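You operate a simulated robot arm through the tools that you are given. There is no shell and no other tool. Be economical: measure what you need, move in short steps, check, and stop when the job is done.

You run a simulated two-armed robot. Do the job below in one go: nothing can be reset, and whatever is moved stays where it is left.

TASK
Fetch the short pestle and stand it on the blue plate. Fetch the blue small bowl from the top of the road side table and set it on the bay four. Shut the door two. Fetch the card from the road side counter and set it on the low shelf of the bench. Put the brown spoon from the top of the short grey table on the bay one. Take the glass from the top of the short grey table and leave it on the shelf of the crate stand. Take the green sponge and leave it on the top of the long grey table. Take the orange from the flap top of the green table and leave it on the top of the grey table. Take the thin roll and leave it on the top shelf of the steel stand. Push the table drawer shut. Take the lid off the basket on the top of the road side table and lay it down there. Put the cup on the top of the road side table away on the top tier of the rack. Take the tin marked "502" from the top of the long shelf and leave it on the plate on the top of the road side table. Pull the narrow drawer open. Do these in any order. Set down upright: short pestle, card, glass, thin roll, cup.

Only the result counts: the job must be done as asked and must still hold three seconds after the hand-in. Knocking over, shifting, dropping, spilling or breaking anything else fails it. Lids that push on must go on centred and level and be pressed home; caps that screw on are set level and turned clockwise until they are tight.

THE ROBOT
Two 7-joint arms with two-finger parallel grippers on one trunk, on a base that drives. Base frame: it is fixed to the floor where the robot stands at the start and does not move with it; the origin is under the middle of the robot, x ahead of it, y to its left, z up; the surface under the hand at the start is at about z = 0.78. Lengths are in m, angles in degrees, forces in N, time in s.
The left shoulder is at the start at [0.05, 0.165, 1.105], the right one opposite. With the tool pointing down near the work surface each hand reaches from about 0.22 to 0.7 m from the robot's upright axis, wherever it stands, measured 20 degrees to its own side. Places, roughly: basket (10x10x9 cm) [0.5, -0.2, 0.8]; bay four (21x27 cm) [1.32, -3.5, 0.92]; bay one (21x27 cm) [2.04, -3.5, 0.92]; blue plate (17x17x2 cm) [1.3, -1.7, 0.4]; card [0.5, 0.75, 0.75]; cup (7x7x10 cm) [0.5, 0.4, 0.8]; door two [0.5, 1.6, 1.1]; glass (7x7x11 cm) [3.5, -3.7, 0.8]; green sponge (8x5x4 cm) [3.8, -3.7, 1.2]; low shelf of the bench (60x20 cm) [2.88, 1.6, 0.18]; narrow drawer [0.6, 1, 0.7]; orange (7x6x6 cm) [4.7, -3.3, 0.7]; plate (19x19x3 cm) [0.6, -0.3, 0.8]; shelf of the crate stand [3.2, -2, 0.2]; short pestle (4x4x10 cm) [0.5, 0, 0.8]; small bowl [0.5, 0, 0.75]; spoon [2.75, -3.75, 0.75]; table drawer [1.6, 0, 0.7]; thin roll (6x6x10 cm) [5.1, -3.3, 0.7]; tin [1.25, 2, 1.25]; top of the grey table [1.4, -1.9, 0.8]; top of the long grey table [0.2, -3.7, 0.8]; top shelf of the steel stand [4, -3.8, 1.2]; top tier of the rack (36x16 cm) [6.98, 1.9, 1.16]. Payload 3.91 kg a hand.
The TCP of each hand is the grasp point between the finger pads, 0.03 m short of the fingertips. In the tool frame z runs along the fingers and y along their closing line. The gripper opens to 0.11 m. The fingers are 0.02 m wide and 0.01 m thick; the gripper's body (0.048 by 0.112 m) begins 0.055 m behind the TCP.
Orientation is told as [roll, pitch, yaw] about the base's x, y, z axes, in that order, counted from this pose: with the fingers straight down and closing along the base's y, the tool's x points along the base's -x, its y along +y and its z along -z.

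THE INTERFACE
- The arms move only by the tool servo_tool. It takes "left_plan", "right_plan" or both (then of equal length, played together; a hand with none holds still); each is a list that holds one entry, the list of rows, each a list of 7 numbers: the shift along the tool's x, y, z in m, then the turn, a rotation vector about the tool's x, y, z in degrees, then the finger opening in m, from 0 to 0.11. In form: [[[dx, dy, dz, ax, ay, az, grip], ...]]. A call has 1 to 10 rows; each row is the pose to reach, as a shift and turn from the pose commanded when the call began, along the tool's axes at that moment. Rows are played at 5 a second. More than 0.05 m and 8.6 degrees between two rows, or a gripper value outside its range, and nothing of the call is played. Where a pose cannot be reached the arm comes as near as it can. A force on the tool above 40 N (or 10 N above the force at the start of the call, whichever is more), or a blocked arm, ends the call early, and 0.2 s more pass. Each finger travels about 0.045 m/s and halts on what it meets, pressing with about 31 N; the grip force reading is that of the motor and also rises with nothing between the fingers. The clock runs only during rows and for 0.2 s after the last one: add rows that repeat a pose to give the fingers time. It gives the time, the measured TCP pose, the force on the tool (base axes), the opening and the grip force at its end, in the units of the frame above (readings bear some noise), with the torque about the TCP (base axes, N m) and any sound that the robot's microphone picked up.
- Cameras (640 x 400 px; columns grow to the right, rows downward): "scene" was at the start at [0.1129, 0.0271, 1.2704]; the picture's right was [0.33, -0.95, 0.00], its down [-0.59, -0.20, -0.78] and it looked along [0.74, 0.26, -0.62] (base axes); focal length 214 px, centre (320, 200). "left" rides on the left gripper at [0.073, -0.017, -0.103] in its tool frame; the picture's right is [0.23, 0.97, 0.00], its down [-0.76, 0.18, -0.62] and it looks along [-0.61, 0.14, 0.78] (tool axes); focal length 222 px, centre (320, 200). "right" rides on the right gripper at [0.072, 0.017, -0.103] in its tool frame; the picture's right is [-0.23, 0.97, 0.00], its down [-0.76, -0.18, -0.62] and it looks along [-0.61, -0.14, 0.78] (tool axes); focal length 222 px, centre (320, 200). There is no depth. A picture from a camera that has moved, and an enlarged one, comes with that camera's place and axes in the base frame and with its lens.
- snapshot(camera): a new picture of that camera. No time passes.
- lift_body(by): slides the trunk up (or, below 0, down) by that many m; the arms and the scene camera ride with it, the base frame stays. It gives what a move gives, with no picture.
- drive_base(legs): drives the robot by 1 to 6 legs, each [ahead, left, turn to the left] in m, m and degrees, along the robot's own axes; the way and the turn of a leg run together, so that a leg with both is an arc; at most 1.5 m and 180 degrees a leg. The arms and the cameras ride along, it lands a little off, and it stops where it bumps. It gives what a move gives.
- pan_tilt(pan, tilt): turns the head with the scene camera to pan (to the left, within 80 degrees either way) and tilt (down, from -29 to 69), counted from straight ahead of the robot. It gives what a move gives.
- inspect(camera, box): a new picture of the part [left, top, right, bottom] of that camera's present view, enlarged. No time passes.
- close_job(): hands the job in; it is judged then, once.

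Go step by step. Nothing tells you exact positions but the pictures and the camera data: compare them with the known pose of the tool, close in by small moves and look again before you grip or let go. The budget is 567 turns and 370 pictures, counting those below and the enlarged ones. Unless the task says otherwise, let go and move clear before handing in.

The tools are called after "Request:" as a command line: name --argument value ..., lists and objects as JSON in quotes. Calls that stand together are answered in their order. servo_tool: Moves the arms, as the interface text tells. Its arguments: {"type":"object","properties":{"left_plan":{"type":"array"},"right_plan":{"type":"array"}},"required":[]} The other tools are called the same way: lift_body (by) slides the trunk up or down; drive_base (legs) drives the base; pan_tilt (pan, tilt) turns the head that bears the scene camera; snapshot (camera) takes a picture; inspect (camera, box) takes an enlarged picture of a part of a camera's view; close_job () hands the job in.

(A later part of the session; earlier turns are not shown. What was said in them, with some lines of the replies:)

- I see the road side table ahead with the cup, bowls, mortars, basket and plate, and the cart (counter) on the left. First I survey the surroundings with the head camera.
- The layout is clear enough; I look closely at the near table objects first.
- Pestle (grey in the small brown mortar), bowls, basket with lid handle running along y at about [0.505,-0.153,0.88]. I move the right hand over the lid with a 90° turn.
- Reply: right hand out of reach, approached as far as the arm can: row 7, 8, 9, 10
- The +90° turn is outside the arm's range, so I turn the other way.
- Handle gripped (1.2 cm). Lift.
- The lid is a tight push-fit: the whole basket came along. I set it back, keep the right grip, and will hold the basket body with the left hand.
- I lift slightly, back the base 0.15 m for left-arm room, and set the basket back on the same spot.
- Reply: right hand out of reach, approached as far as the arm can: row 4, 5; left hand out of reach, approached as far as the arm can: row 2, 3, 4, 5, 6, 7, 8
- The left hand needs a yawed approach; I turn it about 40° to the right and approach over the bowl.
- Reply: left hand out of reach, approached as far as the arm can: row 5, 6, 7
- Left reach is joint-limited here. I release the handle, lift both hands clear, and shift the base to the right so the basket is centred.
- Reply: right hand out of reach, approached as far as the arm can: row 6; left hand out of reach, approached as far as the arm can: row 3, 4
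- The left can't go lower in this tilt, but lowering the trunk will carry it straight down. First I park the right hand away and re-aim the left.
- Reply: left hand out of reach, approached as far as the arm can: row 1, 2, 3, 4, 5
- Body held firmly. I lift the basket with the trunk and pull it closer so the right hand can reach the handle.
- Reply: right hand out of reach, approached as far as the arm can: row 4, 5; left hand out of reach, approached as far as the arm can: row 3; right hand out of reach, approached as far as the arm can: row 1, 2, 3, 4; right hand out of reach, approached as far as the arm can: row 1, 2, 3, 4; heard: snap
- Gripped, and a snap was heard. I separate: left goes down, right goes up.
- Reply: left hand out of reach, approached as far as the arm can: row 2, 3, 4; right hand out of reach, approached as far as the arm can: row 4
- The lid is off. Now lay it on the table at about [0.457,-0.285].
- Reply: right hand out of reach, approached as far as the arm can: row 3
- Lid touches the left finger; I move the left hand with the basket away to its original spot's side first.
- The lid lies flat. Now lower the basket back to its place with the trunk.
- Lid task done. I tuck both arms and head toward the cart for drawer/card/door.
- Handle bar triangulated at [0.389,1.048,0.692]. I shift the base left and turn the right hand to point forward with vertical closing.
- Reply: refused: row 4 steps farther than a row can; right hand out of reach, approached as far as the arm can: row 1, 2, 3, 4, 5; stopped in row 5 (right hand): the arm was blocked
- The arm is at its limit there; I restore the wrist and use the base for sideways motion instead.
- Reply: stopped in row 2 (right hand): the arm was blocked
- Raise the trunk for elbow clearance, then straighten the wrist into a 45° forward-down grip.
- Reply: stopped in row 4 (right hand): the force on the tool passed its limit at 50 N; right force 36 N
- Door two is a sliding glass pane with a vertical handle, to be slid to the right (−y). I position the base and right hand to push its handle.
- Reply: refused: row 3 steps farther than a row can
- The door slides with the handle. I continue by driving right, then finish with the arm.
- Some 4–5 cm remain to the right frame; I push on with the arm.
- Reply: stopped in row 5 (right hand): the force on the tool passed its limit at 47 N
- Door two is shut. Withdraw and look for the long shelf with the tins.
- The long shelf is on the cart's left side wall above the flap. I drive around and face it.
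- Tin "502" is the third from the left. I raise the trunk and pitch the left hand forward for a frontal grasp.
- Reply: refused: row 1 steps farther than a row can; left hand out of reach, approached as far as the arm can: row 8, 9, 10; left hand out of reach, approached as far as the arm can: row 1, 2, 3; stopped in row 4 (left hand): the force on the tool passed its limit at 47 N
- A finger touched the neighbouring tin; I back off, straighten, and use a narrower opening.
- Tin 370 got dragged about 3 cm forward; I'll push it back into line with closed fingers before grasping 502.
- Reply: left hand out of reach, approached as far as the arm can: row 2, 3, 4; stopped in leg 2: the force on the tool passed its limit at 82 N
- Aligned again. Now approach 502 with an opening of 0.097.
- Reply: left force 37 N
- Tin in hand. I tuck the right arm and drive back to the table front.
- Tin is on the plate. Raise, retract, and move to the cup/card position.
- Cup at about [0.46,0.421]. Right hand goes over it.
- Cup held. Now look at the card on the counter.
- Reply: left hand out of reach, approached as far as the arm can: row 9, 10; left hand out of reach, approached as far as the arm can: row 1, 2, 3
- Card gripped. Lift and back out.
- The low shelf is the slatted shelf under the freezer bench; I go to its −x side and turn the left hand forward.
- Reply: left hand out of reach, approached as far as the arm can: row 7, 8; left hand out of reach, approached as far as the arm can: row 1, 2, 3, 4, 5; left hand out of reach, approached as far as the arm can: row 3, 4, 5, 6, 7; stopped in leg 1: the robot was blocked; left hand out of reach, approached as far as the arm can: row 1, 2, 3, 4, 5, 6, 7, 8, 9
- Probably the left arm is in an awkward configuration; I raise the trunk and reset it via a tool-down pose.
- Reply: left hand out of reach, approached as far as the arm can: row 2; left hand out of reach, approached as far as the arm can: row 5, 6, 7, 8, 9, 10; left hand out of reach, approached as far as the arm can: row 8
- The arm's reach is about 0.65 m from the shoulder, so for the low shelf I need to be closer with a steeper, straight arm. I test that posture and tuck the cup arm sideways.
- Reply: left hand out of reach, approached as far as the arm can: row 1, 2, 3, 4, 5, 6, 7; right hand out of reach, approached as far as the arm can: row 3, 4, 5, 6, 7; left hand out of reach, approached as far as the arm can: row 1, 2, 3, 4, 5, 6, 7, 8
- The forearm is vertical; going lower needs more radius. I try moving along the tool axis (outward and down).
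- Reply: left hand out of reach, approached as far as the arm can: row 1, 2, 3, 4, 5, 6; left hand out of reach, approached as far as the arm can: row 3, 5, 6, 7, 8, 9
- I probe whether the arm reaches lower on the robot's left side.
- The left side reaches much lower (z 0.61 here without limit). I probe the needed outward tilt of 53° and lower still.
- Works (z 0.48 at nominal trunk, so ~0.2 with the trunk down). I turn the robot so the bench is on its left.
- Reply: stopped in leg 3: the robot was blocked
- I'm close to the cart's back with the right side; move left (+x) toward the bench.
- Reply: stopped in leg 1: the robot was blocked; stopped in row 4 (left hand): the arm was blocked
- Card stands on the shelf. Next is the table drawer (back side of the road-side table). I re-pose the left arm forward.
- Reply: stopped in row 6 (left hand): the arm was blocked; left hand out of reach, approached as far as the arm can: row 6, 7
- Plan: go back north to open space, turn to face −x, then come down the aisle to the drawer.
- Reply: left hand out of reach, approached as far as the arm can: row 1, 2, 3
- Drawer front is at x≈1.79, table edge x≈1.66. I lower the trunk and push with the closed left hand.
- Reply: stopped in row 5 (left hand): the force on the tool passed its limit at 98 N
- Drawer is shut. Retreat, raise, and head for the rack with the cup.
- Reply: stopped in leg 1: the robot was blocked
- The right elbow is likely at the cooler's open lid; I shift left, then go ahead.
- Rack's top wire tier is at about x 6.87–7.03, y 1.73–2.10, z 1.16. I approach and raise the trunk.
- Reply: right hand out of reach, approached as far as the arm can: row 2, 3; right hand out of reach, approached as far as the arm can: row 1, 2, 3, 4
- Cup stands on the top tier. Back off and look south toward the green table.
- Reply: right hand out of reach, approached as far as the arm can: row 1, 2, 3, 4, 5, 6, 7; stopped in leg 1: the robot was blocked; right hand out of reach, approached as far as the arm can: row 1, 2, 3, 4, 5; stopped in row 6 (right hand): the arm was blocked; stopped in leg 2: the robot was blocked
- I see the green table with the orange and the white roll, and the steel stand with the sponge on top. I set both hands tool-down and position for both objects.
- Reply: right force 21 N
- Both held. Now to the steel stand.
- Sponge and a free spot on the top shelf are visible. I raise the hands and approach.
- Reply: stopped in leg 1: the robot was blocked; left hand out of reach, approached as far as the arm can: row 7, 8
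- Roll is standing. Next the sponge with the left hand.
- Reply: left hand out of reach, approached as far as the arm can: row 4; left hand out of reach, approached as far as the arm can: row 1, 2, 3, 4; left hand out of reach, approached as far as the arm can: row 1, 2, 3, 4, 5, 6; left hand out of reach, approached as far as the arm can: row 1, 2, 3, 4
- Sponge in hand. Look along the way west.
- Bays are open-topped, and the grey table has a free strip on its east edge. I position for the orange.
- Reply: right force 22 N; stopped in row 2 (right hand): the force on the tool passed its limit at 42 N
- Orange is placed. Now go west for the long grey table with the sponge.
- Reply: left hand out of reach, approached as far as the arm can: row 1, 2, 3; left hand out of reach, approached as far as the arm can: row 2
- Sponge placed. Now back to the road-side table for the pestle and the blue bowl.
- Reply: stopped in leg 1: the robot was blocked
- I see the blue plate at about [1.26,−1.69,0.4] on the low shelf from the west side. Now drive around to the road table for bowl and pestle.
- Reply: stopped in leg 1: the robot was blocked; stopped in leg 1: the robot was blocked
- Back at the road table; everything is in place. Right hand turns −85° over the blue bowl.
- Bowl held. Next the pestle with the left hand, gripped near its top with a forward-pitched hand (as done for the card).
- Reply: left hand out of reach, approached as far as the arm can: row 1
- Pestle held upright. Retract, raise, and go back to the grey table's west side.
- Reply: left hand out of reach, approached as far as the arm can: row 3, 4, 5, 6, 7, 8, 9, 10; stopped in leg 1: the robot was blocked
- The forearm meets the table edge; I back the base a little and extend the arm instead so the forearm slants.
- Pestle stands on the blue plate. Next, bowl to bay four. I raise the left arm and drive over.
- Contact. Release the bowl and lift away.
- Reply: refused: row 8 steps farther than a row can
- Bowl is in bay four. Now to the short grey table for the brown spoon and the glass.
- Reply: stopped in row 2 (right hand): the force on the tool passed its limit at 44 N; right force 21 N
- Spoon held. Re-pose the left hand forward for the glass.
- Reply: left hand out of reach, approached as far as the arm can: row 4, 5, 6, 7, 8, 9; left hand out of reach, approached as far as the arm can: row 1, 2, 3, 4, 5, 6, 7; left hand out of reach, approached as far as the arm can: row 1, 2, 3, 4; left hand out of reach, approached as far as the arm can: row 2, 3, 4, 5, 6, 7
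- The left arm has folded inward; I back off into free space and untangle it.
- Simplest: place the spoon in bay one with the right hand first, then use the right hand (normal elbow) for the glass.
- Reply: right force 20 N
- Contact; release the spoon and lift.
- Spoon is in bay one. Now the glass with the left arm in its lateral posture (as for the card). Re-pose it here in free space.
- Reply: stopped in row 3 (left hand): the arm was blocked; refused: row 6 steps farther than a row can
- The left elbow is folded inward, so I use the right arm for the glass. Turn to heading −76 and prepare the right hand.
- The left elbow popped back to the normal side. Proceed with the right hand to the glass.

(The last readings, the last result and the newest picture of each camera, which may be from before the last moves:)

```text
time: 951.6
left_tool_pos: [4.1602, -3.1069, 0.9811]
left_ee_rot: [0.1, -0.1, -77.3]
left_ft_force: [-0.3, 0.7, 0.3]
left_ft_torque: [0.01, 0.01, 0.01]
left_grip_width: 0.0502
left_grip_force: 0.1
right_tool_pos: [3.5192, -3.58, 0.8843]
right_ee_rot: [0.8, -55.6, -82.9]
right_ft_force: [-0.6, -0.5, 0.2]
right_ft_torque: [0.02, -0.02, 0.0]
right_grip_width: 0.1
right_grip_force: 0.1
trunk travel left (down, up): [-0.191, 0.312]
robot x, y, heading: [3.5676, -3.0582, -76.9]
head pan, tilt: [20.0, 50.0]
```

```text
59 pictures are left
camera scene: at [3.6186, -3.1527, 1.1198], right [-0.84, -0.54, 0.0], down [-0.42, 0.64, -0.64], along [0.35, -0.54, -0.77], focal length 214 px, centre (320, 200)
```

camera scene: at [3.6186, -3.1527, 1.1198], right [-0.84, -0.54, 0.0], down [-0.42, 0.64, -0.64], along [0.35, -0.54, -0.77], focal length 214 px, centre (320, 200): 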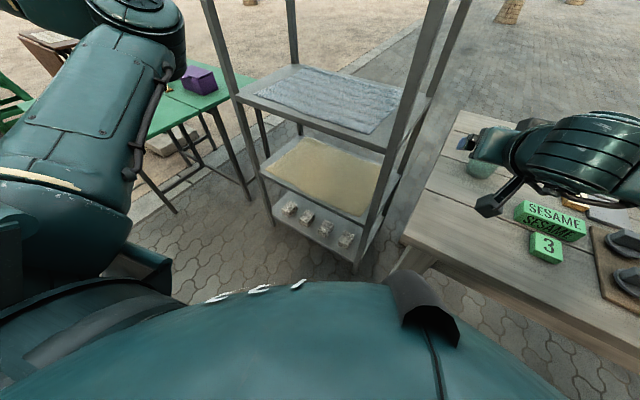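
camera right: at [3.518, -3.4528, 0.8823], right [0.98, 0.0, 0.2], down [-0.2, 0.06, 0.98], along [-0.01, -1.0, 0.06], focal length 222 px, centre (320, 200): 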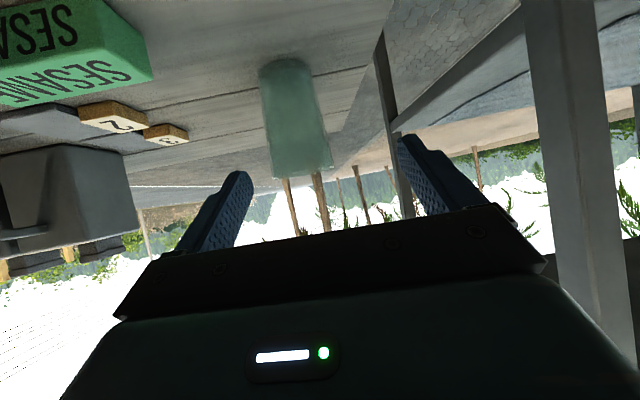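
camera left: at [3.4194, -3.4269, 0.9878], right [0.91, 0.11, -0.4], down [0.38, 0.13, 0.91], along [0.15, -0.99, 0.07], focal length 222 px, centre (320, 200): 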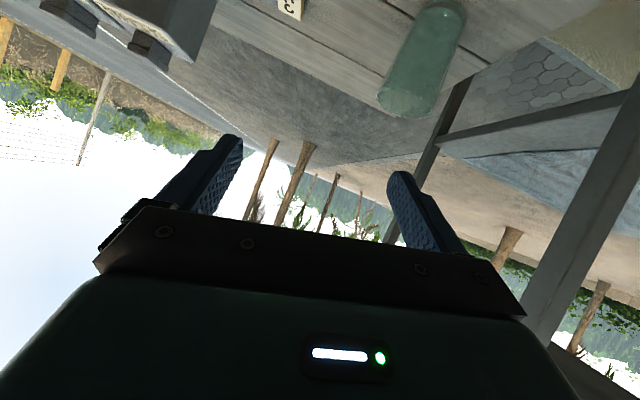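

Request:
lift_body --by -0.03

Request:
drive_base --legs '[[0.05, -0.018, 0]]'

Request:
snapshot --camera "right"

```text
time: 952.3
left_tool_pos: [4.1596, -3.1055, 0.9503]
left_ee_rot: [0.0, -0.2, -77.2]
left_ft_force: [-0.8, -1.1, 0.2]
left_ft_torque: [-0.02, 0.0, -0.03]
left_grip_width: 0.0499
left_grip_force: 0.0
right_tool_pos: [3.5195, -3.5794, 0.8525]
right_ee_rot: [0.8, -55.6, -82.8]
right_ft_force: [0.3, -0.8, 0.1]
right_ft_torque: [-0.02, -0.03, -0.02]
right_grip_width: 0.1002
right_grip_force: 0.0
trunk travel left (down, up): [-0.161, 0.342]
robot x, y, heading: [3.5684, -3.0604, -77.1]
head pan, tilt: [20.0, 50.0]
```

```text
time: 953.3
left_tool_pos: [4.1544, -3.1585, 0.9523]
left_ee_rot: [0.1, -0.1, -77.2]
left_ft_force: [-0.5, 0.3, -0.3]
left_ft_torque: [0.03, 0.06, -0.02]
left_grip_width: 0.05
left_grip_force: 0.2
right_tool_pos: [3.5118, -3.6319, 0.8544]
right_ee_rot: [0.8, -55.6, -82.8]
right_ft_force: [0.7, -0.3, 0.5]
right_ft_torque: [-0.04, -0.02, 0.06]
right_grip_width: 0.1002
right_grip_force: 0.1
trunk travel left (down, up): [-0.161, 0.342]
robot x, y, heading: [3.5642, -3.1076, -77.1]
head pan, tilt: [20.0, 50.0]
```

```text
58 pictures are left
camera right: at [3.5117, -3.5048, 0.8522], right [0.98, 0.01, 0.2], down [-0.2, 0.06, 0.98], along [-0.01, -1.0, 0.06], focal length 222 px, centre (320, 200)
```

right: 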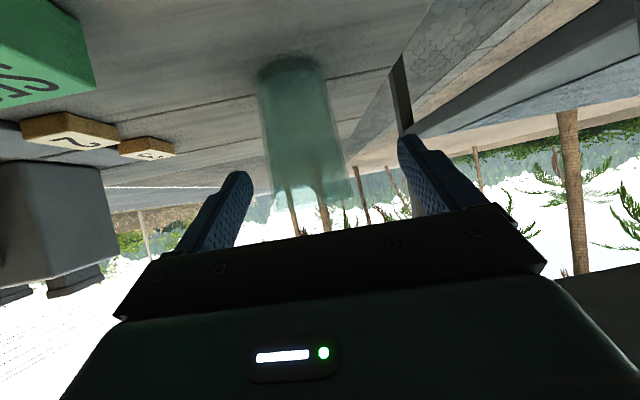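

Request:
drive_base --legs '[[0.044, -0.0142, 0]]'

Request:
servo_tool --right_plan '[[[0, 0, 0, 0, 0, 0, 0.09], [0, 0, 0, 0, 0, 0, 0.075], [0, 0, 0, 0, 0, 0, 0.06], [0, 0, 0, 0, 0, 0, 0.05], [0, 0, 0, 0, 0, 0, 0.05]]]'

Request:
snapshot --camera "right"

```text
time: 954.4
left_tool_pos: [4.1503, -3.203, 0.9524]
left_ee_rot: [0.1, -0.1, -77.2]
left_ft_force: [-0.4, -1.5, -0.5]
left_ft_torque: [0.02, -0.02, 0.02]
left_grip_width: 0.05
left_grip_force: 0.1
right_tool_pos: [3.5087, -3.6754, 0.8531]
right_ee_rot: [0.8, -55.5, -82.8]
right_ft_force: [1.1, 0.4, 0.2]
right_ft_torque: [-0.02, 0.03, -0.01]
right_grip_width: 0.1
right_grip_force: 0.0
trunk travel left (down, up): [-0.161, 0.342]
robot x, y, heading: [3.556, -3.1565, -77.1]
head pan, tilt: [20.0, 50.0]
stopped in leg 1: the robot was blocked; the commanded pose is now the measured one
```

```text
time: 955.6
left_tool_pos: [4.1503, -3.203, 0.9512]
left_ee_rot: [0.2, -0.1, -77.2]
left_ft_force: [0.0, 0.0, 0.1]
left_ft_torque: [-0.02, -0.03, -0.01]
left_grip_width: 0.0501
left_grip_force: 0.1
right_tool_pos: [3.5079, -3.6762, 0.8535]
right_ee_rot: [0.8, -55.5, -82.9]
right_ft_force: [-0.4, -0.6, 0.7]
right_ft_torque: [-0.06, 0.12, -0.02]
right_grip_width: 0.0647
right_grip_force: 31.2
trunk travel left (down, up): [-0.161, 0.342]
robot x, y, heading: [3.5576, -3.1546, -76.6]
head pan, tilt: [20.0, 50.0]
```

```text
57 pictures are left
camera right: at [3.5075, -3.5498, 0.8519], right [0.98, 0.0, 0.19], down [-0.19, 0.06, 0.98], along [-0.01, -1.0, 0.06], focal length 222 px, centre (320, 200)
```

right: 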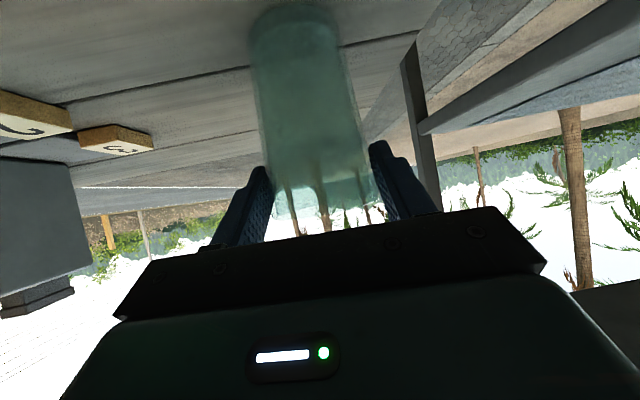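

Glass gripped. Lift, back off and turn to see the crate stand.

Request:
lift_body --by 0.2

Request:
drive_base --legs '[[-0.3, 0, 0], [0, 0, -134]]'

Request:
pan_tilt --pan -45 --tilt 40

Request:
snapshot --camera "scene"

```text
time: 957.8
left_tool_pos: [4.15, -3.2031, 1.1515]
left_ee_rot: [0.1, -0.1, -77.2]
left_ft_force: [-0.5, -0.4, 0.1]
left_ft_torque: [0.01, 0.01, 0.0]
left_grip_width: 0.0499
left_grip_force: 0.0
right_tool_pos: [3.5087, -3.6774, 1.0524]
right_ee_rot: [0.7, -55.5, -82.9]
right_ft_force: [0.0, -0.9, -1.9]
right_ft_torque: [0.05, -0.01, 0.02]
right_grip_width: 0.0645
right_grip_force: 30.9
trunk travel left (down, up): [-0.361, 0.142]
robot x, y, heading: [3.5587, -3.1513, -77.0]
head pan, tilt: [20.0, 50.0]
```

```text
time: 965.4
left_tool_pos: [3.042, -3.2543, 1.1516]
left_ee_rot: [0.1, 0.0, 148.1]
left_ft_force: [-0.2, 0.6, -1.3]
left_ft_torque: [-0.02, 0.0, -0.04]
left_grip_width: 0.0497
left_grip_force: 0.0
right_tool_pos: [3.1521, -2.4654, 1.0534]
right_ee_rot: [0.8, -55.5, 142.6]
right_ft_force: [0.5, -0.1, -1.8]
right_ft_torque: [0.01, -0.06, 0.02]
right_grip_width: 0.0644
right_grip_force: 30.9
trunk travel left (down, up): [-0.361, 0.142]
robot x, y, heading: [3.4892, -2.8675, 148.9]
head pan, tilt: [20.0, 50.0]
```

```text
time: 966.7
left_tool_pos: [3.0413, -3.2548, 1.1509]
left_ee_rot: [0.1, -0.1, 148.2]
left_ft_force: [-0.2, 0.1, 0.0]
left_ft_torque: [0.0, 0.0, 0.04]
left_grip_width: 0.0504
left_grip_force: 0.1
right_tool_pos: [3.1523, -2.4656, 1.0533]
right_ee_rot: [0.8, -55.4, 142.7]
right_ft_force: [0.4, 0.2, -2.0]
right_ft_torque: [-0.01, -0.02, 0.01]
right_grip_width: 0.0648
right_grip_force: 31.1
trunk travel left (down, up): [-0.361, 0.142]
robot x, y, heading: [3.4883, -2.8641, 148.4]
head pan, tilt: [-45.0, 40.0]
```

```text
56 pictures are left
camera scene: at [3.4477, -2.7683, 1.304], right [0.97, 0.24, 0.0], down [0.15, -0.62, -0.77], along [-0.18, 0.74, -0.64], focal length 214 px, centre (320, 200)
```

scene: 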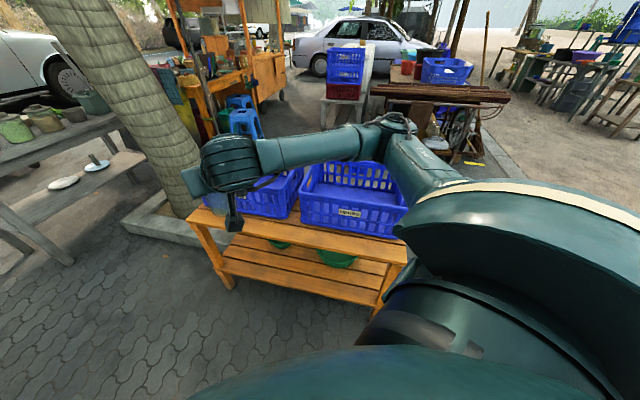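

I see the stand's lower shelf (front edge y≈−2.25). Back off a bit and bring the right arm to its lateral-low posture.

Request:
drive_base --legs '[[-0.0786, 0.1278, 0], [0, 0, 17.6]]'

Request:
servo_tool --right_plan '[[[0.01, -0.0336, -0.0145, 5.8, 0, 4, 0.05], [0.02, -0.067, -0.029, 11.5, 0, 7.9, 0.05], [0.03, -0.1, -0.043, 17.3, 0, 11.9, 0.05], [0.04, -0.134, -0.058, 23.1, 0, 15.8, 0.05], [0.05, -0.168, -0.072, 28.9, 0, 19.8, 0.05], [0.06, -0.2, -0.087, 34.6, 0, 23.8, 0.05], [0.07, -0.235, -0.101, 40.4, 0, 27.7, 0.05], [0.08, -0.269, -0.116, 46.2, 0, 31.7, 0.05], [0.09, -0.302, -0.13, 51.9, 0, 35.6, 0.05], [0.0994, -0.336, -0.1447, 57.7, 0, 39.6, 0.05]]]'

Request:
pan_tilt --pan -60 --tilt 40

Request:
snapshot --camera "scene"

```text
time: 969.5
left_tool_pos: [3.1808, -3.5233, 1.1518]
left_ee_rot: [0.2, 0.0, 165.9]
left_ft_force: [0.8, -0.2, -0.4]
left_ft_torque: [0.03, -0.02, -0.01]
left_grip_width: 0.05
left_grip_force: 0.0
right_tool_pos: [3.0482, -2.7371, 1.0532]
right_ee_rot: [0.7, -55.5, 160.3]
right_ft_force: [-0.6, 0.5, -2.4]
right_ft_torque: [0.0, -0.03, 0.01]
right_grip_width: 0.0644
right_grip_force: 30.6
trunk travel left (down, up): [-0.361, 0.142]
robot x, y, heading: [3.4878, -3.0163, 166.1]
head pan, tilt: [-45.0, 40.0]
```

```text
time: 971.7
left_tool_pos: [3.1818, -3.5233, 1.1526]
left_ee_rot: [0.1, -0.1, 166.0]
left_ft_force: [-0.3, 0.2, -0.5]
left_ft_torque: [-0.01, 0.01, 0.02]
left_grip_width: 0.0501
left_grip_force: 0.0
right_tool_pos: [3.2883, -2.4975, 1.0579]
right_ee_rot: [9.5, -52.7, 89.1]
right_ft_force: [-1.1, 1.7, 3.6]
right_ft_torque: [-0.35, -0.05, -0.02]
right_grip_width: 0.0645
right_grip_force: 31.5
right hand out of reach, approached as far as the arm can: row 6, 7, 8, 9, 10
trunk travel left (down, up): [-0.361, 0.142]
robot x, y, heading: [3.4936, -3.0141, 166.3]
head pan, tilt: [-45.0, 40.0]
```

```text
time: 972.5
left_tool_pos: [3.1815, -3.5232, 1.1519]
left_ee_rot: [0.1, -0.1, 165.8]
left_ft_force: [-0.5, 0.8, 0.0]
left_ft_torque: [0.0, -0.02, 0.01]
left_grip_width: 0.0502
left_grip_force: 0.1
right_tool_pos: [3.2872, -2.4975, 1.0575]
right_ee_rot: [8.6, -52.9, 90.0]
right_ft_force: [0.0, -0.3, -2.1]
right_ft_torque: [-0.02, -0.05, -0.02]
right_grip_width: 0.0644
right_grip_force: 31.4
trunk travel left (down, up): [-0.361, 0.142]
robot x, y, heading: [3.4942, -3.0134, 166.3]
head pan, tilt: [-60.0, 40.0]
```

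```text
55 pictures are left
camera scene: at [3.4413, -2.928, 1.304], right [0.96, 0.28, 0.0], down [0.18, -0.62, -0.77], along [-0.21, 0.74, -0.64], focal length 214 px, centre (320, 200)
```

scene: 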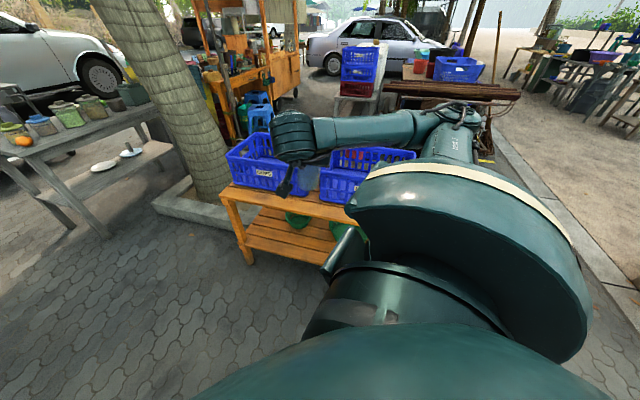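

Request:
servo_tool --right_plan '[[[0.03, 0, 0.023, 1, 0, 0, 0.05], [0.06, 0, 0.046, 2, 0, 0, 0.05], [0.09, 0, 0.069, 3, 0, 0, 0.05], [0.12, 0, 0.092, 4, 0, 0, 0.05], [0.15, 0, 0.114, 5, 0, 0, 0.05], [0.18, 0, 0.137, 6, 0, 0, 0.05], [0.21, 0, 0.16, 7, 0, 0, 0.05], [0.24, 0, 0.183, 8, 0, 0, 0.05], [0.279, 0, 0.211, 8.6, 0, 0, 0.05]]]'

Request:
snapshot --camera "right"

```text
time: 974.5
left_tool_pos: [3.1801, -3.5239, 1.152]
left_ee_rot: [0.1, -0.1, 165.8]
left_ft_force: [-0.1, -0.1, -0.5]
left_ft_torque: [0.0, 0.0, 0.05]
left_grip_width: 0.0502
left_grip_force: 0.1
right_tool_pos: [3.2857, -2.5069, 0.685]
right_ee_rot: [-6.2, -51.7, 94.7]
right_ft_force: [0.1, -0.6, -1.3]
right_ft_torque: [-0.03, 0.05, -0.02]
right_grip_width: 0.0645
right_grip_force: 30.7
trunk travel left (down, up): [-0.361, 0.142]
robot x, y, heading: [3.4905, -3.0171, 166.2]
head pan, tilt: [-60.0, 40.0]
```

```text
54 pictures are left
camera right: at [3.2677, -2.6331, 0.6908], right [-0.98, 0.14, 0.11], down [0.11, -0.02, 0.99], along [0.14, 0.99, 0.01], focal length 222 px, centre (320, 200)
```

right: 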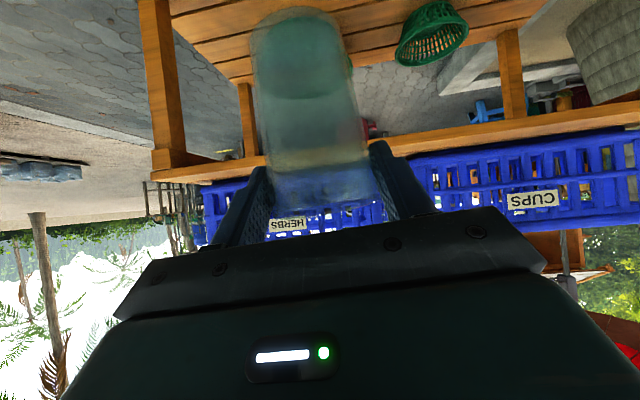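

Request:
servo_tool --right_plan '[[[0, 0, 0, -3.5, -1.9, 0, 0.05], [0, 0, 0, -7, -3.8, 0, 0.05], [0, 0, 0, -7, -3.8, 0, 0.05]]]'

Request:
snapshot --camera "right"

```text
time: 975.2
left_tool_pos: [3.1814, -3.5231, 1.1514]
left_ee_rot: [0.0, -0.1, 165.9]
left_ft_force: [0.7, -0.7, 0.4]
left_ft_torque: [0.06, 0.01, -0.02]
left_grip_width: 0.05
left_grip_force: 0.1
right_tool_pos: [3.2854, -2.5074, 0.6862]
right_ee_rot: [0.5, -55.5, 95.1]
right_ft_force: [-0.5, 0.2, -2.1]
right_ft_torque: [-0.03, 0.0, -0.01]
right_grip_width: 0.0647
right_grip_force: 31.1
trunk travel left (down, up): [-0.361, 0.142]
robot x, y, heading: [3.4903, -3.0194, 166.1]
head pan, tilt: [-60.0, 40.0]
```

```text
53 pictures are left
camera right: at [3.2809, -2.6347, 0.685], right [-0.98, 0.03, 0.19], down [0.19, -0.07, 0.98], along [0.05, 1.0, 0.06], focal length 222 px, centre (320, 200)
```

right: 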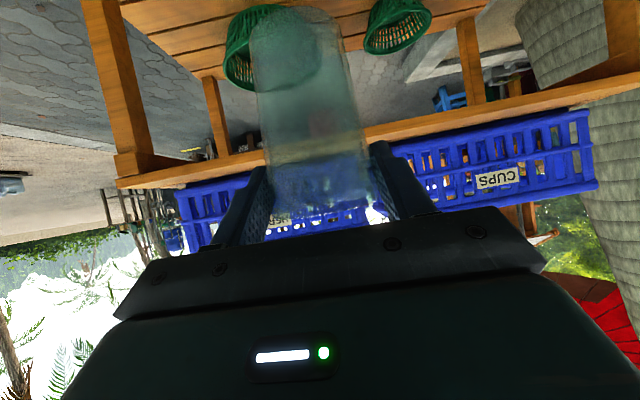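

Request:
drive_base --legs '[[0.1176, -0.1255, 0]]'

Request:
servo_tool --right_plan '[[[0.022, 0, 0.015, 0, 0, 0, 0.05], [0.044, 0, 0.03, 0, 0, 0, 0.05], [0.066, 0, 0.045, 0, 0, 0, 0.05]]]'

Request:
lift_body --by -0.26

Request:
snapshot --camera "right"

```text
time: 977.0
left_tool_pos: [3.0954, -3.3715, 1.1514]
left_ee_rot: [0.0, -0.1, 165.9]
left_ft_force: [0.5, 0.3, -0.5]
left_ft_torque: [-0.02, -0.01, 0.01]
left_grip_width: 0.05
left_grip_force: 0.0
right_tool_pos: [3.2023, -2.3553, 0.6862]
right_ee_rot: [0.5, -55.5, 95.0]
right_ft_force: [0.5, 0.2, -2.8]
right_ft_torque: [0.0, 0.0, 0.01]
right_grip_width: 0.0646
right_grip_force: 30.7
trunk travel left (down, up): [-0.361, 0.142]
robot x, y, heading: [3.4077, -2.8657, 166.1]
head pan, tilt: [-60.0, 40.0]
```

```text
time: 977.8
left_tool_pos: [3.0956, -3.3708, 1.1534]
left_ee_rot: [0.1, -0.1, 165.7]
left_ft_force: [0.4, 0.4, 0.2]
left_ft_torque: [0.01, -0.03, -0.03]
left_grip_width: 0.0501
left_grip_force: 0.1
right_tool_pos: [3.2021, -2.3567, 0.6055]
right_ee_rot: [0.5, -55.5, 95.0]
right_ft_force: [0.6, -0.1, -2.5]
right_ft_torque: [-0.02, 0.0, 0.02]
right_grip_width: 0.0645
right_grip_force: 30.9
trunk travel left (down, up): [-0.361, 0.142]
robot x, y, heading: [3.4046, -2.8665, 166.3]
head pan, tilt: [-60.0, 40.0]
```

```text
time: 980.5
left_tool_pos: [3.0951, -3.3726, 0.8905]
left_ee_rot: [0.2, -0.1, 165.9]
left_ft_force: [-0.6, -0.9, 0.7]
left_ft_torque: [0.01, 0.04, -0.05]
left_grip_width: 0.0503
left_grip_force: 0.1
right_tool_pos: [3.2023, -2.357, 0.3467]
right_ee_rot: [0.4, -55.5, 95.1]
right_ft_force: [-0.3, -0.9, -2.4]
right_ft_torque: [-0.02, 0.01, 0.02]
right_grip_width: 0.0646
right_grip_force: 30.9
trunk travel left (down, up): [-0.101, 0.402]
robot x, y, heading: [3.4058, -2.8646, 166.0]
head pan, tilt: [-60.0, 40.0]
```

```text
52 pictures are left
camera right: at [3.1966, -2.4839, 0.345], right [-0.98, 0.04, 0.19], down [0.19, -0.07, 0.98], along [0.05, 1.0, 0.06], focal length 222 px, centre (320, 200)
```

right: 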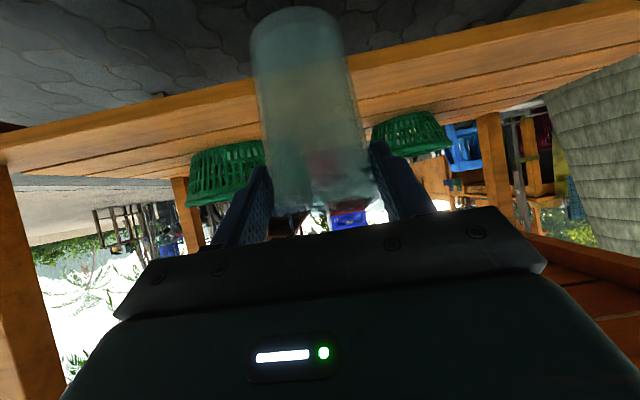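

Request:
drive_base --legs '[[0.024, -0.095, 0]]'

Request:
drive_base --legs '[[0.022, -0.09, 0]]'

Request:
snapshot --camera "right"

```text
time: 982.0
left_tool_pos: [3.0946, -3.2753, 0.8918]
left_ee_rot: [0.2, -0.2, 165.7]
left_ft_force: [-0.4, -0.1, -0.3]
left_ft_torque: [0.03, -0.02, 0.01]
left_grip_width: 0.0499
left_grip_force: 0.0
right_tool_pos: [3.2015, -2.26, 0.3477]
right_ee_rot: [0.4, -55.5, 95.0]
right_ft_force: [-0.2, -0.1, -2.6]
right_ft_torque: [-0.07, 0.03, -0.02]
right_grip_width: 0.0645
right_grip_force: 30.7
trunk travel left (down, up): [-0.101, 0.402]
robot x, y, heading: [3.4033, -2.7662, 166.2]
head pan, tilt: [-60.0, 40.0]
```

```text
time: 983.0
left_tool_pos: [3.0953, -3.243, 0.8901]
left_ee_rot: [-0.1, -0.2, 165.7]
left_ft_force: [-0.9, 1.0, 0.6]
left_ft_torque: [-0.01, 0.0, 0.0]
left_grip_width: 0.0501
left_grip_force: 0.0
right_tool_pos: [3.202, -2.2457, 0.343]
right_ee_rot: [0.4, -53.7, 96.4]
right_ft_force: [-0.1, -0.1, -2.4]
right_ft_torque: [-0.02, 0.02, -0.04]
right_grip_width: 0.0647
right_grip_force: 30.9
trunk travel left (down, up): [-0.101, 0.402]
robot x, y, heading: [3.4078, -2.7322, 166.0]
head pan, tilt: [-60.0, 40.0]
stopped in leg 1: the robot was blocked; the commanded pose is now the measured one
```

```text
51 pictures are left
camera right: at [3.1985, -2.3727, 0.3452], right [-0.98, 0.02, 0.19], down [0.19, -0.03, 0.98], along [0.03, 1.0, 0.03], focal length 222 px, centre (320, 200)
```

right: 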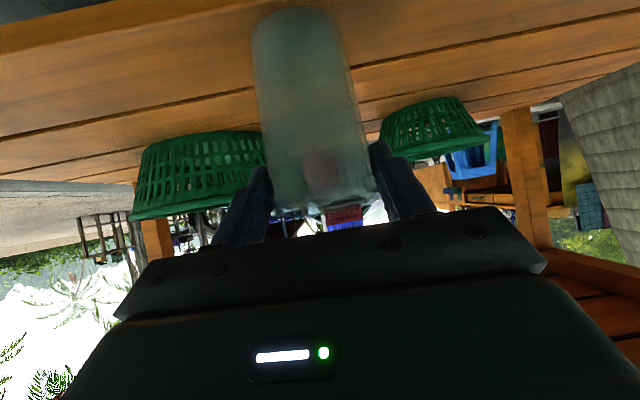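

The forearm meets the stand; same trick: back the base slightly and extend the arm.

Request:
drive_base --legs '[[-0.017, 0.068, 0]]'

Request:
servo_tool --right_plan '[[[-0.015, 0, 0.022, 0, -0.5, 0, 0.05], [-0.03, 0, 0.044, 0, -1, 0, 0.05], [-0.045, 0, 0.066, 0, -1.8, 0, 0.05], [-0.06, 0, 0.088, 0, -1.8, 0, 0.05], [-0.074, 0, 0.107, 0, -1.8, 0, 0.05], [-0.085, 0, 0.122, 0, -1.8, 0, 0.05]]]'

Request:
snapshot --camera "right"

```text
time: 984.3
left_tool_pos: [3.0935, -3.3089, 0.892]
left_ee_rot: [0.3, 0.0, 165.7]
left_ft_force: [0.3, 0.4, 0.2]
left_ft_torque: [-0.01, 0.0, 0.03]
left_grip_width: 0.0503
left_grip_force: 0.1
right_tool_pos: [3.2016, -2.3126, 0.3407]
right_ee_rot: [0.0, -53.6, 96.6]
right_ft_force: [0.2, -0.1, -2.3]
right_ft_torque: [-0.03, -0.01, 0.01]
right_grip_width: 0.0646
right_grip_force: 31.2
trunk travel left (down, up): [-0.101, 0.402]
robot x, y, heading: [3.4083, -2.8041, 166.1]
head pan, tilt: [-60.0, 40.0]
```

```text
time: 985.7
left_tool_pos: [3.0958, -3.31, 0.8922]
left_ee_rot: [0.1, 0.0, 165.7]
left_ft_force: [-0.8, 0.1, -0.1]
left_ft_torque: [-0.03, 0.02, -0.04]
left_grip_width: 0.05
left_grip_force: 0.1
right_tool_pos: [3.1867, -2.164, 0.3356]
right_ee_rot: [-0.1, -55.5, 96.7]
right_ft_force: [-1.1, -0.2, -0.8]
right_ft_torque: [-0.01, 0.02, 0.01]
right_grip_width: 0.0647
right_grip_force: 30.8
trunk travel left (down, up): [-0.101, 0.402]
robot x, y, heading: [3.407, -2.8013, 165.7]
head pan, tilt: [-60.0, 40.0]
```

```text
50 pictures are left
camera right: at [3.1836, -2.2923, 0.3346], right [-0.98, 0.02, 0.19], down [0.19, -0.06, 0.98], along [0.03, 1.0, 0.06], focal length 222 px, centre (320, 200)
```

right: 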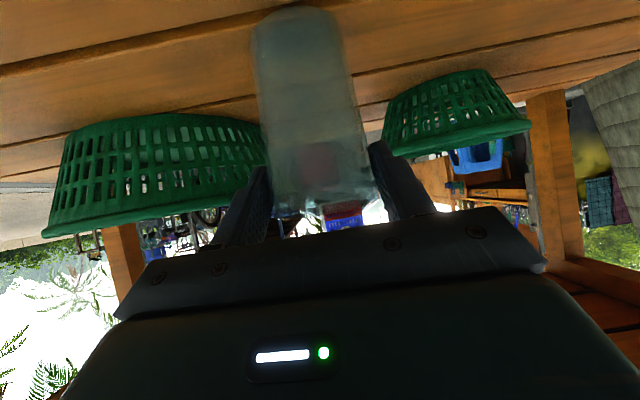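

Request:
lift_body --by -0.015

Request:
lift_body --by -0.008

Request:
lift_body --by -0.007

Request:
snapshot --camera "right"

```text
time: 986.3
left_tool_pos: [3.0969, -3.3105, 0.8755]
left_ee_rot: [0.0, -0.1, 165.8]
left_ft_force: [-0.6, 0.0, 0.4]
left_ft_torque: [0.0, 0.02, 0.01]
left_grip_width: 0.0499
left_grip_force: 0.0
right_tool_pos: [3.1857, -2.1638, 0.3219]
right_ee_rot: [0.1, -55.7, 96.4]
right_ft_force: [-2.4, 2.8, 7.1]
right_ft_torque: [0.56, 0.2, 0.03]
right_grip_width: 0.0634
right_grip_force: 30.9
trunk travel left (down, up): [-0.086, 0.417]
robot x, y, heading: [3.4022, -2.8026, 166.1]
head pan, tilt: [-60.0, 40.0]
```

```text
time: 986.9
left_tool_pos: [3.0949, -3.3108, 0.869]
left_ee_rot: [0.1, -0.1, 165.7]
left_ft_force: [0.6, 0.3, 0.0]
left_ft_torque: [-0.01, -0.02, -0.04]
left_grip_width: 0.0502
left_grip_force: 0.0
right_tool_pos: [3.1875, -2.1638, 0.3155]
right_ee_rot: [0.1, -55.7, 96.4]
right_ft_force: [-2.8, 1.0, 11.5]
right_ft_torque: [0.44, 0.0, 0.04]
right_grip_width: 0.0622
right_grip_force: 31.4
trunk travel left (down, up): [-0.078, 0.425]
robot x, y, heading: [3.4043, -2.8027, 166.0]
head pan, tilt: [-60.0, 40.0]
```

```text
time: 987.5
left_tool_pos: [3.095, -3.3108, 0.8621]
left_ee_rot: [0.0, -0.1, 165.7]
left_ft_force: [-0.5, 0.1, 0.0]
left_ft_torque: [0.01, -0.03, -0.02]
left_grip_width: 0.0503
left_grip_force: 0.0
right_tool_pos: [3.1855, -2.167, 0.307]
right_ee_rot: [0.0, -55.6, 96.5]
right_ft_force: [-2.3, -0.6, 12.0]
right_ft_torque: [0.34, 0.03, -0.01]
right_grip_width: 0.0617
right_grip_force: 31.4
trunk travel left (down, up): [-0.071, 0.432]
robot x, y, heading: [3.4094, -2.8066, 165.9]
head pan, tilt: [-60.0, 40.0]
```

```text
49 pictures are left
camera right: at [3.1832, -2.2927, 0.3055], right [-0.98, 0.02, 0.19], down [0.19, -0.06, 0.98], along [0.03, 1.0, 0.06], focal length 222 px, centre (320, 200)
```

right: 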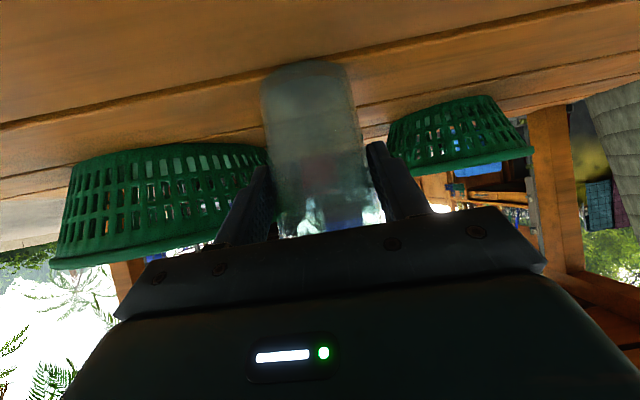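

Glass is on the shelf (fingers began sliding). Release and retreat.

Request:
servo_tool --right_plan '[[[0, 0, 0, 0, 0, 0, 0.064], [0, 0, 0, 0, 0, 0, 0.07], [0, 0, 0, 0, 0, 0, 0.08], [0, 0, 0, 0, 0, 0, 0.095], [0, 0, 0, 0, 0, 0, 0.095]]]'

Request:
snapshot --camera "right"

```text
time: 988.6
left_tool_pos: [3.0947, -3.3108, 0.8619]
left_ee_rot: [0.1, -0.1, 165.8]
left_ft_force: [0.8, -0.2, -0.3]
left_ft_torque: [-0.01, 0.02, 0.0]
left_grip_width: 0.0499
left_grip_force: 0.0
right_tool_pos: [3.1862, -2.1649, 0.3052]
right_ee_rot: [-0.1, -55.4, 96.6]
right_ft_force: [0.1, -0.1, 0.3]
right_ft_torque: [0.01, -0.04, -0.01]
right_grip_width: 0.0948
right_grip_force: 0.1
trunk travel left (down, up): [-0.071, 0.432]
robot x, y, heading: [3.4042, -2.804, 166.1]
head pan, tilt: [-60.0, 40.0]
```

```text
48 pictures are left
camera right: at [3.1834, -2.2926, 0.3048], right [-0.98, 0.02, 0.19], down [0.19, -0.06, 0.98], along [0.03, 1.0, 0.06], focal length 222 px, centre (320, 200)
```

right: 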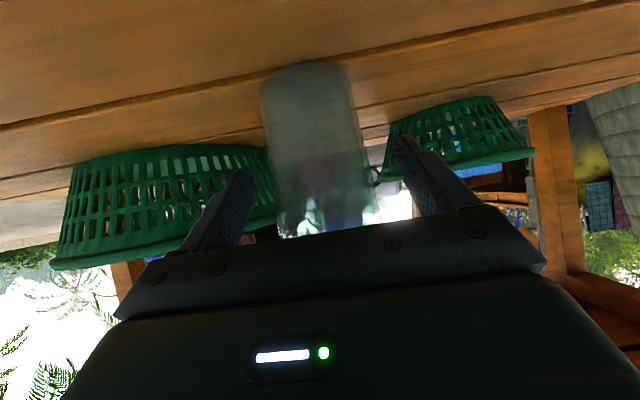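

Request:
servo_tool --left_plan '[[[0, 0, -0.04, 0, 0, 0, 0.05], [0, 0, -0.08, 0, 0, 0, 0.05], [0, 0, -0.12, 0, 0, 0, 0.05], [0, 0, -0.16, 0, 0, 0, 0.05]]]'

Request:
drive_base --legs '[[-0.0528, 0.1415, 0]]'

Request:
snapshot --camera "right"

```text
time: 989.6
left_tool_pos: [3.095, -3.31, 1.0242]
left_ee_rot: [0.3, -0.1, 165.7]
left_ft_force: [0.2, 0.2, 0.0]
left_ft_torque: [0.01, -0.02, -0.01]
left_grip_width: 0.0502
left_grip_force: 0.1
right_tool_pos: [3.186, -2.1648, 0.3062]
right_ee_rot: [0.0, -55.5, 96.6]
right_ft_force: [-1.0, -1.5, -0.1]
right_ft_torque: [0.05, 0.03, 0.01]
right_grip_width: 0.0952
right_grip_force: 0.0
trunk travel left (down, up): [-0.071, 0.432]
robot x, y, heading: [3.4033, -2.8031, 166.1]
head pan, tilt: [-60.0, 40.0]
```

```text
time: 991.5
left_tool_pos: [3.1136, -3.4584, 1.0227]
left_ee_rot: [0.1, 0.0, 165.7]
left_ft_force: [-1.1, 0.0, -0.3]
left_ft_torque: [0.0, -0.03, 0.0]
left_grip_width: 0.05
left_grip_force: 0.1
right_tool_pos: [3.2038, -2.3143, 0.3077]
right_ee_rot: [0.0, -55.5, 96.7]
right_ft_force: [0.2, -0.2, -0.9]
right_ft_torque: [0.01, -0.01, 0.0]
right_grip_width: 0.0948
right_grip_force: 0.0
trunk travel left (down, up): [-0.071, 0.432]
robot x, y, heading: [3.4234, -2.951, 166.1]
head pan, tilt: [-60.0, 40.0]
```

```text
47 pictures are left
camera right: at [3.2007, -2.4413, 0.3047], right [-0.98, 0.02, 0.19], down [0.19, -0.06, 0.98], along [0.03, 1.0, 0.06], focal length 222 px, centre (320, 200)
```

right: 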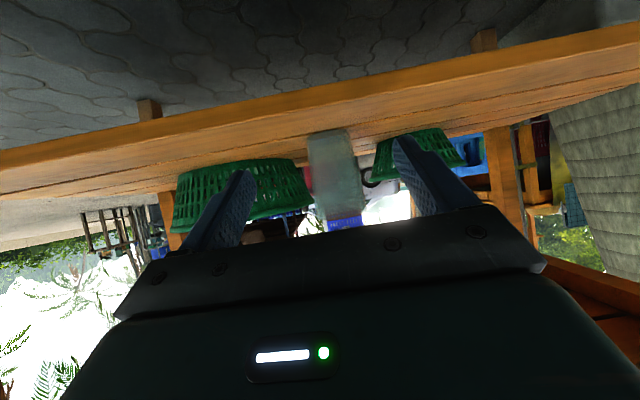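

Glass stands on the shelf. I raise the arms clear and do a last visual check of the steel stand.

Request:
lift_body --by 0.3

Request:
servo_tool --right_plan '[[[-0.03, 0, -0.03, 0, 0, 0, 0.08], [-0.06, 0, -0.06, 0, 0, 0, 0.06], [-0.09, 0, -0.09, 0, 0, 0, 0.05], [-0.12, 0, -0.12, 0, 0, 0, 0.05], [-0.15, 0, -0.15, 0, 0, 0, 0.05], [-0.18, 0, -0.17, 0, 0, 0, 0.05], [-0.21, 0, -0.18, 0, 0, 0, 0.05], [-0.24, 0, -0.19, 0, 0, 0, 0.05]]]'

Request:
drive_base --legs '[[0, 0, 118]]'

Request:
pan_tilt --pan 10 --tilt 15

Request:
snapshot --camera "scene"

```text
time: 994.5
left_tool_pos: [3.1125, -3.4584, 1.3226]
left_ee_rot: [0.1, -0.1, 165.7]
left_ft_force: [-0.3, -0.7, 0.0]
left_ft_torque: [-0.03, -0.02, 0.01]
left_grip_width: 0.0501
left_grip_force: 0.0
right_tool_pos: [3.2031, -2.3133, 0.6064]
right_ee_rot: [0.0, -55.4, 96.5]
right_ft_force: [0.0, 0.3, -0.5]
right_ft_torque: [0.01, 0.02, 0.03]
right_grip_width: 0.095
right_grip_force: 0.0
trunk travel left (down, up): [-0.371, 0.132]
robot x, y, heading: [3.4242, -2.955, 165.8]
head pan, tilt: [-60.0, 40.0]
```

```text
time: 996.3
left_tool_pos: [3.1124, -3.4588, 1.3225]
left_ee_rot: [0.1, -0.1, 165.7]
left_ft_force: [-0.2, -0.5, 0.2]
left_ft_torque: [0.03, -0.01, -0.02]
left_grip_width: 0.05
left_grip_force: 0.1
right_tool_pos: [3.206, -2.3334, 0.9126]
right_ee_rot: [-0.1, -55.6, 96.7]
right_ft_force: [0.2, -1.1, -0.2]
right_ft_torque: [0.0, -0.01, -0.01]
right_grip_width: 0.0501
right_grip_force: 0.1
trunk travel left (down, up): [-0.371, 0.132]
robot x, y, heading: [3.4238, -2.9552, 166.1]
head pan, tilt: [-60.0, 40.0]
```

```text
time: 1001.6
left_tool_pos: [4.0168, -2.9928, 1.3226]
left_ee_rot: [0.1, 0.0, -76.6]
left_ft_force: [0.5, -0.2, 0.8]
left_ft_torque: [0.04, 0.01, -0.01]
left_grip_width: 0.0502
left_grip_force: 0.0
right_tool_pos: [2.9776, -3.4338, 0.9122]
right_ee_rot: [0.0, -55.4, -145.7]
right_ft_force: [0.3, -0.5, -0.1]
right_ft_torque: [-0.03, -0.04, 0.01]
right_grip_width: 0.0501
right_grip_force: 0.1
trunk travel left (down, up): [-0.371, 0.132]
robot x, y, heading: [3.4255, -2.9529, -76.3]
head pan, tilt: [-60.0, 40.0]
```

```text
time: 1003.0
left_tool_pos: [4.0163, -2.9922, 1.3236]
left_ee_rot: [0.0, 0.0, -76.6]
left_ft_force: [-0.9, 0.5, 0.2]
left_ft_torque: [0.03, -0.02, -0.02]
left_grip_width: 0.0501
left_grip_force: 0.0
right_tool_pos: [2.9783, -3.4337, 0.9114]
right_ee_rot: [-0.1, -55.6, -145.6]
right_ft_force: [-0.6, -0.2, -0.1]
right_ft_torque: [-0.01, -0.04, 0.01]
right_grip_width: 0.0502
right_grip_force: 0.0
trunk travel left (down, up): [-0.371, 0.132]
robot x, y, heading: [3.4251, -2.9527, -76.1]
head pan, tilt: [10.0, 15.0]
```

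```text
46 pictures are left
camera scene: at [3.4708, -3.0672, 1.3535], right [-0.92, -0.4, 0.0], down [-0.1, 0.24, -0.97], along [0.39, -0.88, -0.26], focal length 214 px, centre (320, 200)
```

scene: 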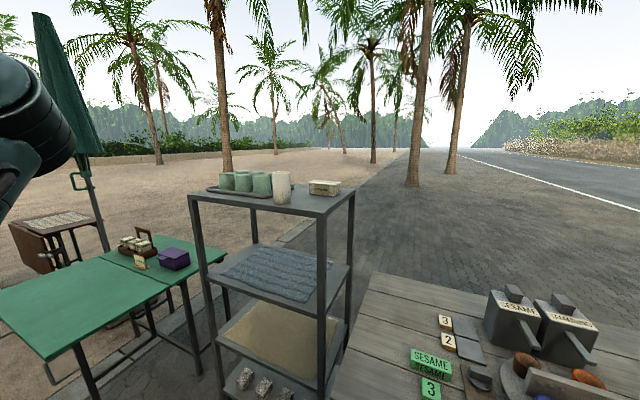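

The roll stands, all items were seen in place, and both hands are clear, so I hand the job in.

Request:
close_job

```text
The job is handed in.
```

I finished all fourteen tasks and handed the job in. Each result looked right in the pictures I took at the time, but two things along the way may count against it.

- **Tin 370:** while I was getting tin 502, a finger dragged the neighbouring tin about 3 cm. I pushed it back to within about 2 mm of its original line.
- **Bumps while driving:** the robot was blocked by furniture several times, including the low platform near the freezer bench, the steel cart and the fish-basket table. I saw nothing displaced afterwards, but I couldn't check every piece of furniture up close.

I last saw the card standing on the bench shelf as the hand pulled away, and did not go back to look again.
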